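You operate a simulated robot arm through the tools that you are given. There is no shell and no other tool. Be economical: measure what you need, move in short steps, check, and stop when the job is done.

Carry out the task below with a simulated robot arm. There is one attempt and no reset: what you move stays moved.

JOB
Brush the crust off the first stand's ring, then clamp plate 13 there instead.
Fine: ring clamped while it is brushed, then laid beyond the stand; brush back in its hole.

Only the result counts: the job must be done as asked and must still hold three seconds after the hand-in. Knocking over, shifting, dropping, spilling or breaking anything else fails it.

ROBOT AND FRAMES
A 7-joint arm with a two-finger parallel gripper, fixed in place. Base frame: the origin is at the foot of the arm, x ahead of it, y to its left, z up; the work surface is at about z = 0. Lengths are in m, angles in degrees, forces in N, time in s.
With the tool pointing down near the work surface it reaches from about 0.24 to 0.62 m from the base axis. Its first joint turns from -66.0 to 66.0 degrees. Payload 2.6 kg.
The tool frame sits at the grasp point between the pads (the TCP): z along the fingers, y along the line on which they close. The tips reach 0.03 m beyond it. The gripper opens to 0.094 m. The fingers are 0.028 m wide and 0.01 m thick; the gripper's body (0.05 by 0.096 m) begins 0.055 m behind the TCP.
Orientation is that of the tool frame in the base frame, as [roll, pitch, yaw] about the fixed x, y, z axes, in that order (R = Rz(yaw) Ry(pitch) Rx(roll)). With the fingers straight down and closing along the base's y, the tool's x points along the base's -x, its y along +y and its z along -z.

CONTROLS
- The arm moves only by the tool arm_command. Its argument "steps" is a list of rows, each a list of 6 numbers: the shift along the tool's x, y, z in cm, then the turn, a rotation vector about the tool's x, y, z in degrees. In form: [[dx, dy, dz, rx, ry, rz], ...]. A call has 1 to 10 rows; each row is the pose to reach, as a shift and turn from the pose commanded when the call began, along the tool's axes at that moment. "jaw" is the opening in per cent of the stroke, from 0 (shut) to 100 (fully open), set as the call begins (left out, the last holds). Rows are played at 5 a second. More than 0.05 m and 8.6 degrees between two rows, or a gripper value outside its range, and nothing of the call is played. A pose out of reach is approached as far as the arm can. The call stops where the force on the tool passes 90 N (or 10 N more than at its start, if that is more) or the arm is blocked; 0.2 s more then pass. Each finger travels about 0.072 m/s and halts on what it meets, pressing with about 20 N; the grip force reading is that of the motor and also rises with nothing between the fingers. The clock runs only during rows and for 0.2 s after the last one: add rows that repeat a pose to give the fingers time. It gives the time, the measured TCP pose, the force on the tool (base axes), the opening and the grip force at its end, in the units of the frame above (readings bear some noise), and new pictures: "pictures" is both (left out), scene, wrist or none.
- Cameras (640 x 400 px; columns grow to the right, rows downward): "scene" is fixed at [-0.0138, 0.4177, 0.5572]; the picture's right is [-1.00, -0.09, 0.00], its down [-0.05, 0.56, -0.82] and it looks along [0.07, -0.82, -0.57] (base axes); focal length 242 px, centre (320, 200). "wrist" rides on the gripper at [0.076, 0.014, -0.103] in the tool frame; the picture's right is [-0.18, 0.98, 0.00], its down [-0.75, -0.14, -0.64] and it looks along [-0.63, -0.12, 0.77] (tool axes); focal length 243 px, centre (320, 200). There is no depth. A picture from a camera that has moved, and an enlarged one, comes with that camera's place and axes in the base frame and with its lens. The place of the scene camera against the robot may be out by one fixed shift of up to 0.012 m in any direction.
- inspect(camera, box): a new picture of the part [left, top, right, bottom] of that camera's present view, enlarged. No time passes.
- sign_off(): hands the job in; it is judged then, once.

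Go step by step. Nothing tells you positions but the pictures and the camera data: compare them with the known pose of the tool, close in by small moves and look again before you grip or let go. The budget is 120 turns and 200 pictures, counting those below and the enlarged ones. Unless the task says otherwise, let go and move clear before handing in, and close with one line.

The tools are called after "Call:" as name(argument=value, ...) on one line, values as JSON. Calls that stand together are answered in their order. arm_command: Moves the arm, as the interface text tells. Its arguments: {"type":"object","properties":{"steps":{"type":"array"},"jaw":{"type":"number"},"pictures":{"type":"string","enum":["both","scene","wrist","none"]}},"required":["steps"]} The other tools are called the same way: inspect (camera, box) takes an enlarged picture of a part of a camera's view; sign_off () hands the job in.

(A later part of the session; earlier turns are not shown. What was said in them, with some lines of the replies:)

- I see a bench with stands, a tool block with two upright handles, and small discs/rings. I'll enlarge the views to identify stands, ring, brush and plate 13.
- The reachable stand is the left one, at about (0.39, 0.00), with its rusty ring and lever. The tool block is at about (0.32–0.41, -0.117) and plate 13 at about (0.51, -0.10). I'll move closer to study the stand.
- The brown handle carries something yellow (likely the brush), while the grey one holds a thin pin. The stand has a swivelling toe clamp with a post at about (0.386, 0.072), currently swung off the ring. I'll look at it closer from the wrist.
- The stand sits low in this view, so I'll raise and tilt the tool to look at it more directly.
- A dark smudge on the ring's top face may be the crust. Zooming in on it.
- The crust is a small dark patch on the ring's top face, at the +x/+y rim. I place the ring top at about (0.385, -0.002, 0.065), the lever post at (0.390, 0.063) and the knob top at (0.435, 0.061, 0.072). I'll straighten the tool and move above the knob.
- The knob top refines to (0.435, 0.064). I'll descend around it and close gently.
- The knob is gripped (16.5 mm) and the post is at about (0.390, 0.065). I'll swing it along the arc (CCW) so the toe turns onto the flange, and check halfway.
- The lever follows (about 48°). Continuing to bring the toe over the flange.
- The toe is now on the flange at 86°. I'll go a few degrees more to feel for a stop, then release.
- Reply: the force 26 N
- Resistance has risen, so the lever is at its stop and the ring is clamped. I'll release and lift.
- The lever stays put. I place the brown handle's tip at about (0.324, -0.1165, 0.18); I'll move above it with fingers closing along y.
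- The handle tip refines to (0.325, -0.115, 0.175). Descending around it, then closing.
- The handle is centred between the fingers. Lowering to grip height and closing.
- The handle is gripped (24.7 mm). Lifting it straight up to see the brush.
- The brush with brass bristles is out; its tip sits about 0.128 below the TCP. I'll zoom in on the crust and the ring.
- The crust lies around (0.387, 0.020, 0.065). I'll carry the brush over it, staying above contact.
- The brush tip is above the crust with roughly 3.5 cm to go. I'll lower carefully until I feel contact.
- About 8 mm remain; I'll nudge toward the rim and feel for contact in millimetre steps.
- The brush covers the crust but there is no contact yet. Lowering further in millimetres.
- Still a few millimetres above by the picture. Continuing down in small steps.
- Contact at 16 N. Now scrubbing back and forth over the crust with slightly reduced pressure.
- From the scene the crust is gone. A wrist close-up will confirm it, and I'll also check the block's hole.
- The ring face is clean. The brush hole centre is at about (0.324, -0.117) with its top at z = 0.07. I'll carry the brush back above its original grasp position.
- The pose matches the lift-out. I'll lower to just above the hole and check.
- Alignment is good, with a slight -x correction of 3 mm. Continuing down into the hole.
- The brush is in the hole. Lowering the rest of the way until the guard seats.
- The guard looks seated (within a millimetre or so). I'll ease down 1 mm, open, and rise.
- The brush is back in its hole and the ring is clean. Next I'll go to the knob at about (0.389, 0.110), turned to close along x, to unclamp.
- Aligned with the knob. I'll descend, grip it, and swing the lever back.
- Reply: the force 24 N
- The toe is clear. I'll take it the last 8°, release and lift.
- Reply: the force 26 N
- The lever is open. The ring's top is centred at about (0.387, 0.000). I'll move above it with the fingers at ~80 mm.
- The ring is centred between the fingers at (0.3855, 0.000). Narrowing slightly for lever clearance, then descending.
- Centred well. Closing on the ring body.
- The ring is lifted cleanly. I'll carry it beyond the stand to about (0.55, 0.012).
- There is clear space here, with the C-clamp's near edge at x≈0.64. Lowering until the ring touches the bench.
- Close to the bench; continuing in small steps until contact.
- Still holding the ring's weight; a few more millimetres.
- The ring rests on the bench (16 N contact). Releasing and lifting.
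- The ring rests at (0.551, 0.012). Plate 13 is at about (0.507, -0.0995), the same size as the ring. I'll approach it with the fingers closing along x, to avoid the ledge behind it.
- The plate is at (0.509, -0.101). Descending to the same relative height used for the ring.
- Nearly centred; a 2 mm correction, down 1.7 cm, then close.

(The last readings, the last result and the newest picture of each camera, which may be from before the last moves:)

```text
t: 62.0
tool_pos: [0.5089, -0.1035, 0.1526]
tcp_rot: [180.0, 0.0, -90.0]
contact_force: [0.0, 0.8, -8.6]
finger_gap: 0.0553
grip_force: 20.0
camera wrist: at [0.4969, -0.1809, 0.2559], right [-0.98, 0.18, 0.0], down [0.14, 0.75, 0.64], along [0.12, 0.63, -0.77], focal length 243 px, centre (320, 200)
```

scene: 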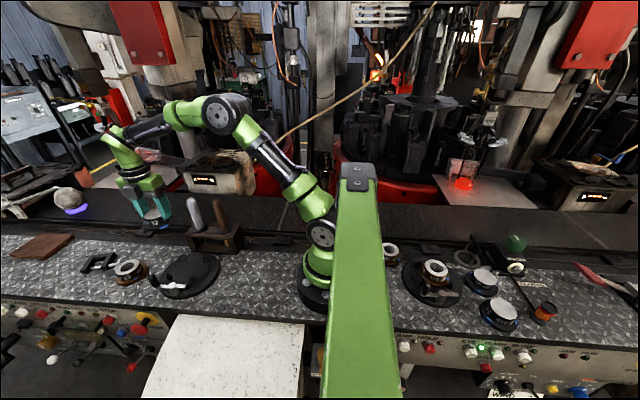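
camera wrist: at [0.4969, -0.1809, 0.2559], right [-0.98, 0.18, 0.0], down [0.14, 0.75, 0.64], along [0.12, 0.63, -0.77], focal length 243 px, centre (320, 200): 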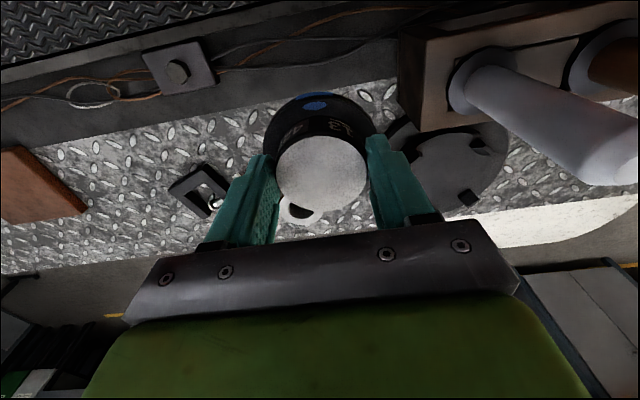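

Plate 13 is held. I'll rotate back to the pose that worked for the ring and approach the stand.

Call:
arm_command(steps=[[-1.03, 0.49, -0.5, 0, 0, 8.5], [-2.07, 0.98, -1, 0, 0, 17], [-3.1, 1.47, -1, 0, 0, 25.5], [-4.14, 1.96, -1, 0, 0, 34], [-5.17, 2.45, -1, 0, 0, 42.5], [-6.21, 2.94, -1, 0, 0, 51], [-7.24, 3.43, -1, 0, 0, 59.5], [-8.28, 3.92, -1, 0, 0, 68], [-9.3, 4.41, -1, 0, 0, 76.5], [-10.25, 4.9, -1, 0, 0, 85]], pictures="none")

Call:
arm_command(steps=[[0, 0, 0, 0, 0, 5], [0, 0, 0, 0, 0, 5]], pictures="wrist")

Call:
inspect(camera="scene", box=[110, 180, 230, 310])

```text
t: 64.2
tool_pos: [0.4613, 0.0001, 0.1621]
tcp_rot: [-179.9, 0.0, -175.2]
contact_force: [1.1, -0.3, -8.0]
finger_gap: 0.0553
grip_force: 20.5
```

```text
t: 64.8
tool_pos: [0.4617, -0.001, 0.1628]
tcp_rot: [180.0, 0.0, 179.9]
contact_force: [0.1, -0.6, -7.8]
finger_gap: 0.0554
grip_force: 19.8
camera wrist: at [0.3862, 0.0122, 0.2654], right [0.19, 0.98, 0.0], down [0.75, -0.14, 0.64], along [0.63, -0.12, -0.77], focal length 243 px, centre (320, 200)
```

wrist: 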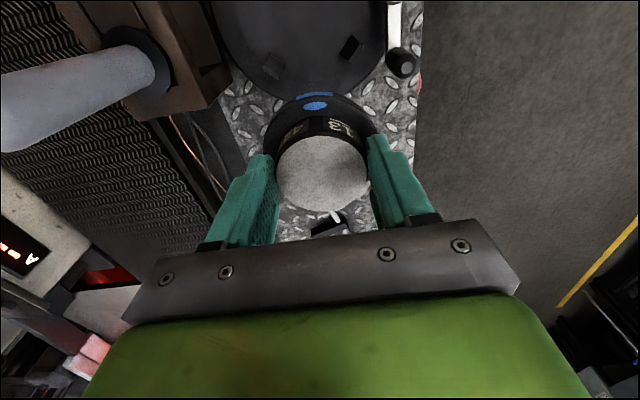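

```text
3.08 times, centred on (170, 245) of scene
camera zoom: at [-0.0137, 0.4177, 0.5572], right [-1.0, -0.09, 0.0], down [-0.05, 0.56, -0.82], along [0.07, -0.82, -0.57], focal length 744 px, centre (782, 62)
```

zoom: 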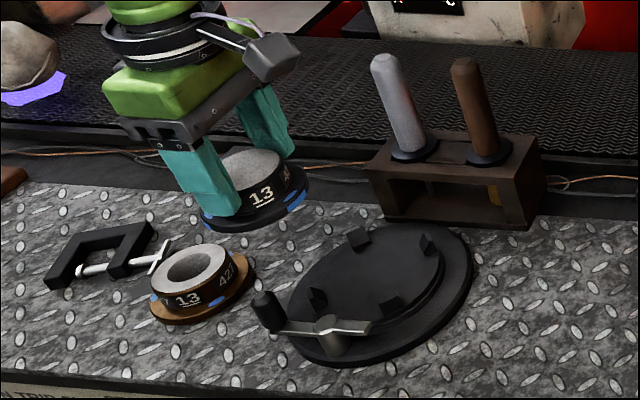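

Clear. Now over the stand centre at z 0.13 for a check.

Call:
arm_command(steps=[[3, 0, 0, 0, 0, 0], [6, 0, 0, 0, 0, 0], [7.65, 0, 1, 0, 0, 0], [7.65, 0, 3.2, 0, 0, 0], [7.65, 0, 3.2, 0, 0, 0]], pictures="none")

Call:
inspect(camera="wrist", box=[220, 0, 420, 220])

Call:
inspect(camera="scene", box=[140, 220, 230, 310])

```text
t: 66.0
tool_pos: [0.3852, -0.0002, 0.1294]
tcp_rot: [-179.9, 0.1, 179.9]
contact_force: [0.2, -0.6, -7.4]
finger_gap: 0.0555
grip_force: 19.8
```

```text
1.82 times, centred on (320, 110) of wrist
camera zoom: at [0.3098, 0.0127, 0.2332], right [0.19, 0.98, 0.0], down [0.75, -0.14, 0.64], along [0.63, -0.12, -0.77], focal length 441 px, centre (320, 364)
```

zoom: 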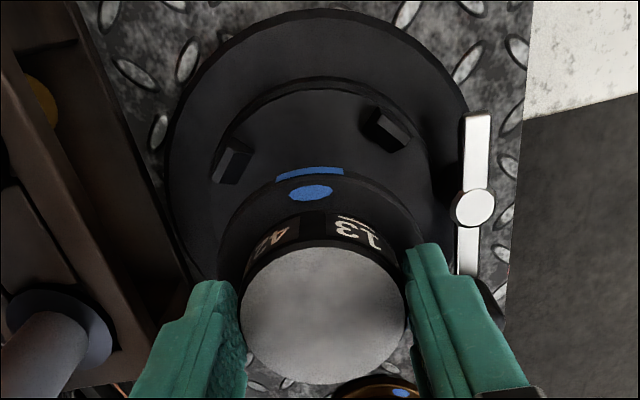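

```text
4.44 times, centred on (185, 265) of scene
camera zoom: at [-0.0137, 0.4177, 0.5572], right [-1.0, -0.09, 0.0], down [-0.05, 0.56, -0.82], along [0.07, -0.82, -0.57], focal length 1075 px, centre (920, -89)
```

zoom: 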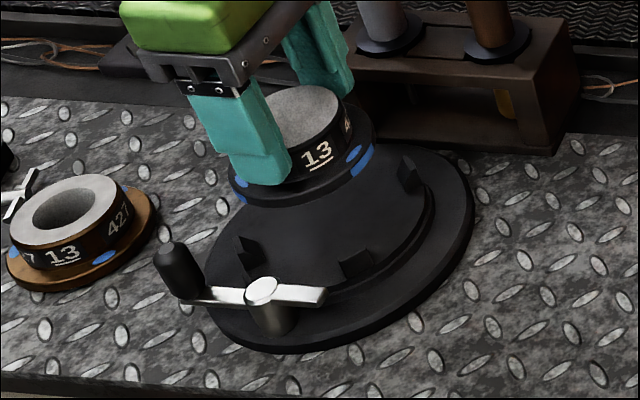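

Centred over the four tabs. Lowering slowly onto the seat.

Call:
arm_command(steps=[[0, -0.1, 2, 0, 0, 0], [0, -0.1, 4, 0, 0, 0], [0, -0.1, 4, 0, 0, 0]], pictures="none")

Call:
inspect(camera="wrist", box=[220, 0, 420, 220])

Call:
inspect(camera="scene", box=[140, 220, 230, 310])

```text
t: 66.8
tool_pos: [0.3863, -0.002, 0.0895]
tcp_rot: [-180.0, 0.0, 180.0]
contact_force: [0.1, 0.5, -7.9]
finger_gap: 0.0552
grip_force: 20.2
```

```text
1.82 times, centred on (320, 110) of wrist
camera zoom: at [0.3099, 0.0116, 0.1929], right [0.18, 0.98, 0.0], down [0.75, -0.14, 0.64], along [0.63, -0.12, -0.77], focal length 441 px, centre (320, 364)
```

zoom: 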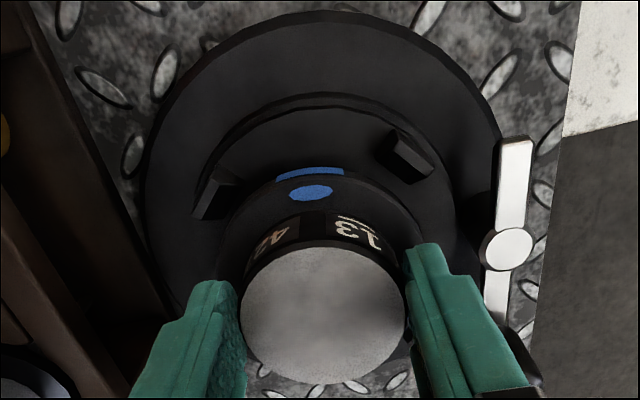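

```text
4.44 times, centred on (185, 265) of scene
camera zoom: at [-0.0137, 0.4177, 0.5572], right [-1.0, -0.09, 0.0], down [-0.05, 0.56, -0.82], along [0.07, -0.82, -0.57], focal length 1075 px, centre (920, -89)
```

zoom: 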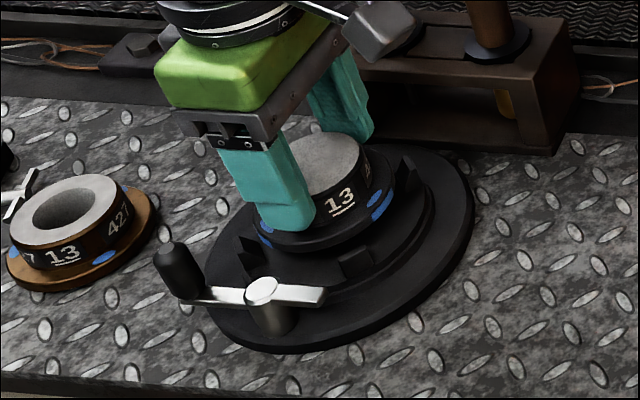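

On course between the tabs. Final millimetres to contact.

Call:
arm_command(steps=[[0, 0, 0.4, 0, 0, 0], [0, 0, 0.8, 0, 0, 0], [0, 0, 0.8, 0, 0, 0]], pictures="none")

Call:
arm_command(steps=[[0, 0, 0.2, 0, 0, 0], [0, 0, 0.4, 0, 0, 0], [0, 0, 0.4, 0, 0, 0]], pictures="none")

Call:
inspect(camera="scene", box=[140, 220, 230, 310])

```text
t: 67.6
tool_pos: [0.3859, -0.0007, 0.0814]
tcp_rot: [-180.0, 0.0, 179.9]
contact_force: [0.6, 0.8, -7.8]
finger_gap: 0.0552
grip_force: 20.1
```

```text
t: 68.4
tool_pos: [0.3856, -0.0022, 0.0783]
tcp_rot: [180.0, 0.0, 179.9]
contact_force: [0.1, -0.1, -7.0]
finger_gap: 0.0554
grip_force: 19.6
```

```text
4.44 times, centred on (185, 265) of scene
camera zoom: at [-0.0137, 0.4177, 0.5572], right [-1.0, -0.09, 0.0], down [-0.05, 0.56, -0.82], along [0.07, -0.82, -0.57], focal length 1075 px, centre (920, -89)
```

zoom: 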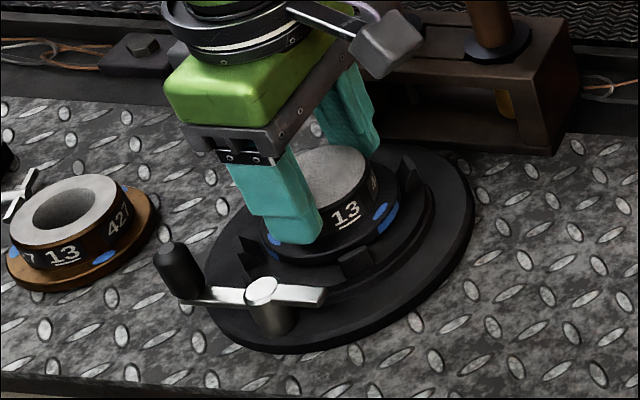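

Weight is still on the gripper; one or two more millimetres to seat it.

Call:
arm_command(steps=[[0, 0, 0.15, 0, 0, 0], [0, 0, 0.25, 0, 0, 0], [0, 0, 0.25, 0, 0, 0]], pictures="none")

Call:
arm_command(steps=[[0, 0, 0.1, 0, 0, 0], [0, 0, 0.2, 0, 0, 0], [0, 0, 0.2, 0, 0, 0]], pictures="none")

```text
t: 69.2
tool_pos: [0.3866, -0.0023, 0.0767]
tcp_rot: [-179.9, 0.1, 179.9]
contact_force: [-2.0, 1.6, 17.5]
finger_gap: 0.0555
grip_force: 20.2
```

```text
t: 70.0
tool_pos: [0.3871, -0.0013, 0.0731]
tcp_rot: [-179.9, 0.2, 179.9]
contact_force: [5.5, 0.0, 15.0]
finger_gap: 0.0555
grip_force: 20.0
```

The plate is seated. Releasing with limited opening and lifting.

Call:
arm_command(steps=[[0, 0, -0.2, 0, 0, 0], [0, 0, -0.2, 0, 0, 0], [0, 0, -0.2, 0, 0, 0], [0, 0, -3, 0, 0, 0], [0, 0, -7, 0, 0, 0], [0, 0, -10, 0, 0, 0], [0, 0, -10, 0, 0, 0]], jaw=76, pictures="none")

Call:
inspect(camera="scene", box=[140, 220, 230, 310])

Call:
inspect(camera="wrist", box=[220, 0, 420, 220])

```text
t: 71.6
tool_pos: [0.3853, -0.0033, 0.1747]
tcp_rot: [179.9, 0.0, 180.0]
contact_force: [-0.3, -0.2, 0.6]
finger_gap: 0.0715
grip_force: 0.0
```

```text
4.44 times, centred on (185, 265) of scene
camera zoom: at [-0.0138, 0.4177, 0.5572], right [-1.0, -0.09, 0.0], down [-0.05, 0.56, -0.82], along [0.07, -0.82, -0.57], focal length 1075 px, centre (920, -89)
```

zoom: 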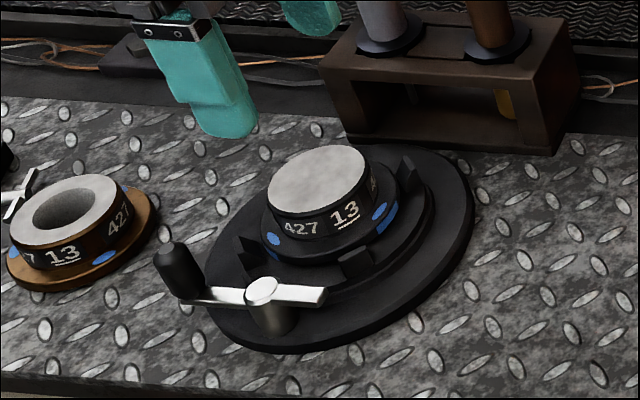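

```text
1.82 times, centred on (320, 110) of wrist
camera zoom: at [0.3096, 0.0111, 0.2768], right [0.18, 0.98, 0.0], down [0.75, -0.14, 0.64], along [0.63, -0.12, -0.77], focal length 441 px, centre (320, 364)
```

zoom: 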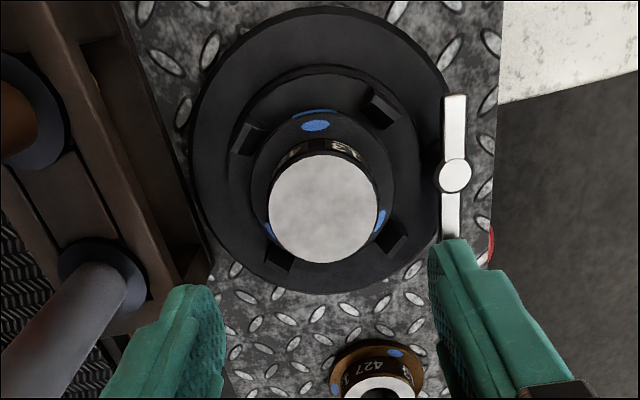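

Plate 13 sits centred between the tabs. Now back to the knob at (0.435, 0.065) to clamp it.

Call:
arm_command(steps=[[-1.7, 2.3, 0, 0, 0, 0], [-3.4, 4.6, 0, 0, 0, 0], [-5, 6.85, 0, 0, 0, 0], [-5, 6.85, 3, 0, 0, 0], [-5, 6.85, 3, 0, 0, 0]], jaw=55, pictures="wrist")

Call:
arm_command(steps=[[0, 0, 2, 0, 0, 0], [0, 0, 4.5, 0, 0, 0], [0, 0, 6.6, 0, 0, 0], [0, 0, 6.6, 0, 0, 0]], pictures="none")

Call:
arm_command(steps=[[0, 0, 0, 0, 0, 0], [0, 0, 0, 0, 0, 0], [0, 0, 0, 0, 0, 0]], jaw=15, pictures="wrist")

```text
t: 72.8
tool_pos: [0.4351, 0.0682, 0.1434]
tcp_rot: [-180.0, 0.0, 180.0]
contact_force: [-0.4, 0.0, 0.3]
finger_gap: 0.0518
grip_force: 0.1
camera wrist: at [0.3597, 0.0798, 0.2466], right [0.18, 0.98, 0.0], down [0.75, -0.14, 0.64], along [0.63, -0.12, -0.77], focal length 243 px, centre (320, 200)
```

wrist: 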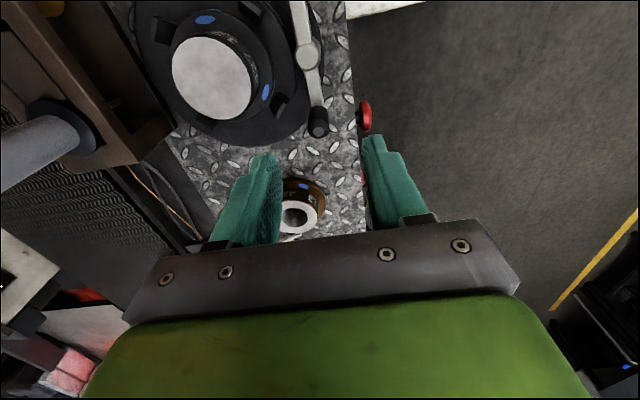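

```text
t: 73.8
tool_pos: [0.4347, 0.0668, 0.0765]
tcp_rot: [180.0, -0.1, 179.9]
contact_force: [0.0, 0.4, 0.3]
finger_gap: 0.0518
grip_force: 0.0
```

```text
t: 74.6
tool_pos: [0.4341, 0.0673, 0.0766]
tcp_rot: [-180.0, 0.0, -179.9]
contact_force: [0.6, 0.6, -3.8]
finger_gap: 0.0166
grip_force: 44.7
camera wrist: at [0.3593, 0.0795, 0.1806], right [0.18, 0.98, 0.0], down [0.75, -0.14, 0.64], along [0.63, -0.12, -0.77], focal length 243 px, centre (320, 200)
```

wrist: 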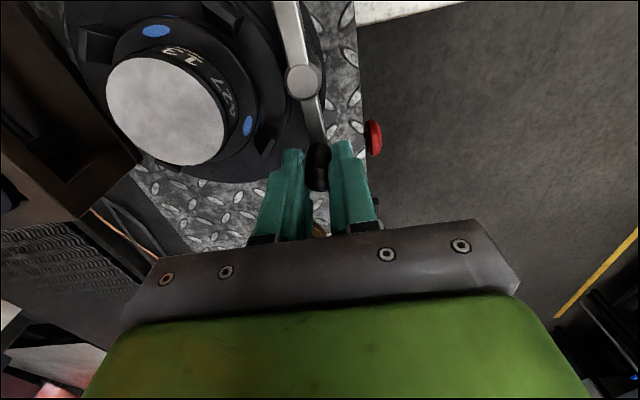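

Knob gripped as before. Swinging the lever along the same arc to clamp.

Call:
arm_command(steps=[[0.044, 0.633, 0, 0, 0, -8], [0.176, 1.254, 0, 0, 0, -16], [0.393, 1.851, 0, 0, 0, -24], [0.691, 2.411, 0, 0, 0, -32], [1.065, 2.925, 0, 0, 0, -40], [1.505, 3.381, 0, 0, 0, -48], [2.006, 3.772, 0, 0, 0, -56], [2.555, 4.089, 0, 0, 0, -64], [3.144, 4.327, 0, 0, 0, -72], [3.76, 4.481, 0, 0, 0, -80]], pictures="none")

Call:
arm_command(steps=[[0.044, 0.633, 0, 0, 0, -8], [0.09, 0.9, 0, 0, 0, -11.5], [0.09, 0.9, 0, 0, 0, -11.5]], pictures="none")

Call:
inspect(camera="scene", box=[140, 220, 230, 310])

```text
t: 76.8
tool_pos: [0.3988, 0.1095, 0.077]
tcp_rot: [180.0, -0.1, -100.0]
contact_force: [-4.2, -17.5, -1.9]
finger_gap: 0.0161
grip_force: 44.6
```

```text
t: 77.6
tool_pos: [0.3898, 0.1115, 0.0778]
tcp_rot: [-179.9, -0.1, -88.5]
contact_force: [9.4, -14.9, -15.3]
finger_gap: 0.0164
grip_force: 44.7
```

```text
4.44 times, centred on (185, 265) of scene
camera zoom: at [-0.0137, 0.4177, 0.5572], right [-1.0, -0.09, 0.0], down [-0.05, 0.56, -0.82], along [0.07, -0.82, -0.57], focal length 1075 px, centre (920, -89)
```

zoom: 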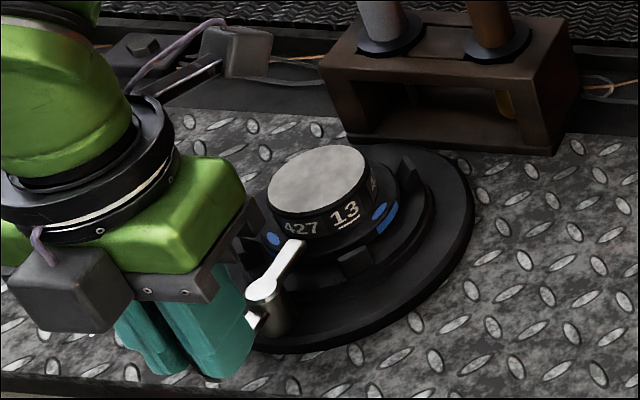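

The toe is over plate 13's flange, at the stop. Releasing, lifting clear and checking everything.

Call:
arm_command(steps=[[0, 0, 0, 0, 0, 0], [0, 0, 0, 0, 0, 0], [0, 0, -3, 0, 0, 0], [0, 0, -7, 0, 0, 0], [0, 0, -12, 0, 0, 0], [0, 0, -16, 0, 0, 0], [0, 0, -16, 0, 0, 0]], jaw=50, pictures="scene")

Call:
inspect(camera="scene", box=[80, 190, 250, 310])

Call:
inspect(camera="scene", box=[155, 240, 215, 300])

```text
t: 79.2
tool_pos: [0.3892, 0.1124, 0.2372]
tcp_rot: [179.9, 0.0, -88.6]
contact_force: [0.1, 0.5, 0.1]
finger_gap: 0.0471
grip_force: 0.0
```

scene: 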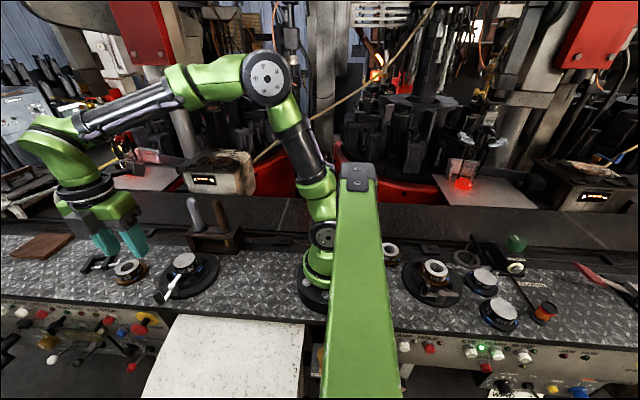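

```text
3.33 times, centred on (165, 250) of scene
camera zoom: at [-0.0138, 0.4177, 0.5572], right [-1.0, -0.09, 0.0], down [-0.05, 0.56, -0.82], along [0.07, -0.82, -0.57], focal length 806 px, centre (837, 33)
```

zoom: 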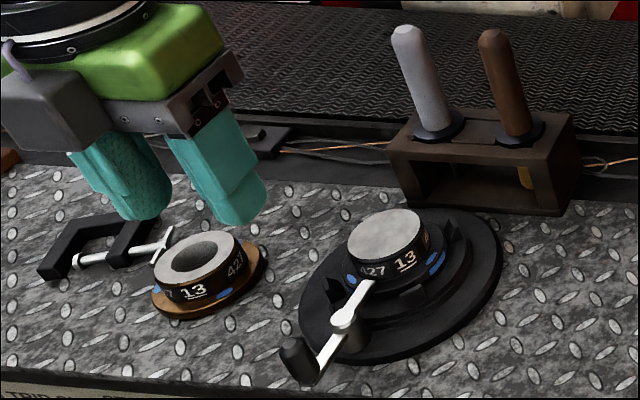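

```text
6.67 times, centred on (185, 270) of scene
camera zoom: at [-0.0138, 0.4177, 0.5572], right [-1.0, -0.09, 0.0], down [-0.05, 0.56, -0.82], along [0.07, -0.82, -0.57], focal length 1612 px, centre (1220, -267)
```

zoom: 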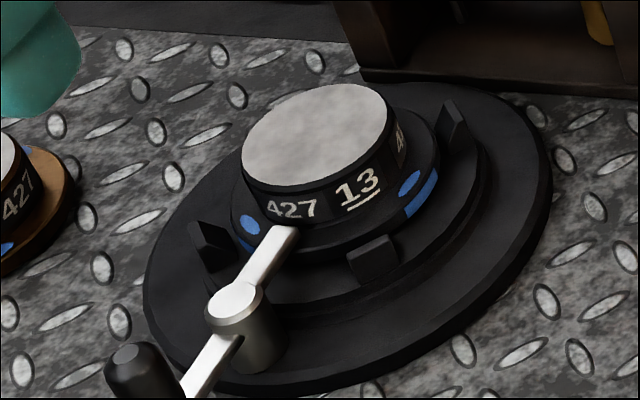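

Everything is in place; one last check that the ring's face is clean.

Call:
inspect(camera="scene", box=[110, 250, 155, 290])

```text
10.00 times, centred on (132, 270) of scene
camera zoom: at [-0.0138, 0.4177, 0.5572], right [-1.0, -0.09, 0.0], down [-0.05, 0.56, -0.82], along [0.07, -0.82, -0.57], focal length 2418 px, centre (2195, -500)
```

zoom: 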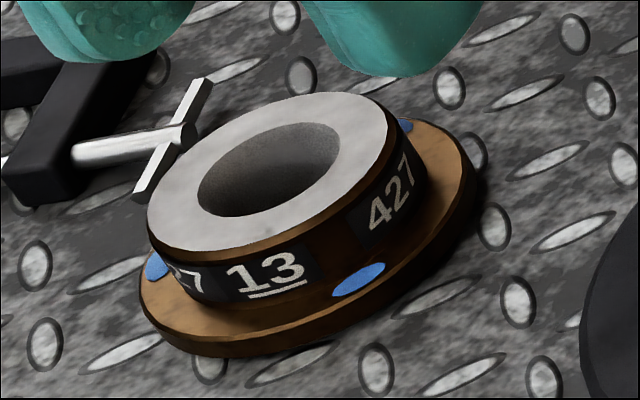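

The ring's face is clean, and the ring, plate, lever and brush are all where the job asks. Handing in.

Call:
sign_off()

```text
The job is handed in.
```

I brushed the crust off the first stand's ring while it was clamped, laid the ring on the bench beyond the stand, put the brush back in its hole, clamped plate 13 on the stand, and handed the job in.
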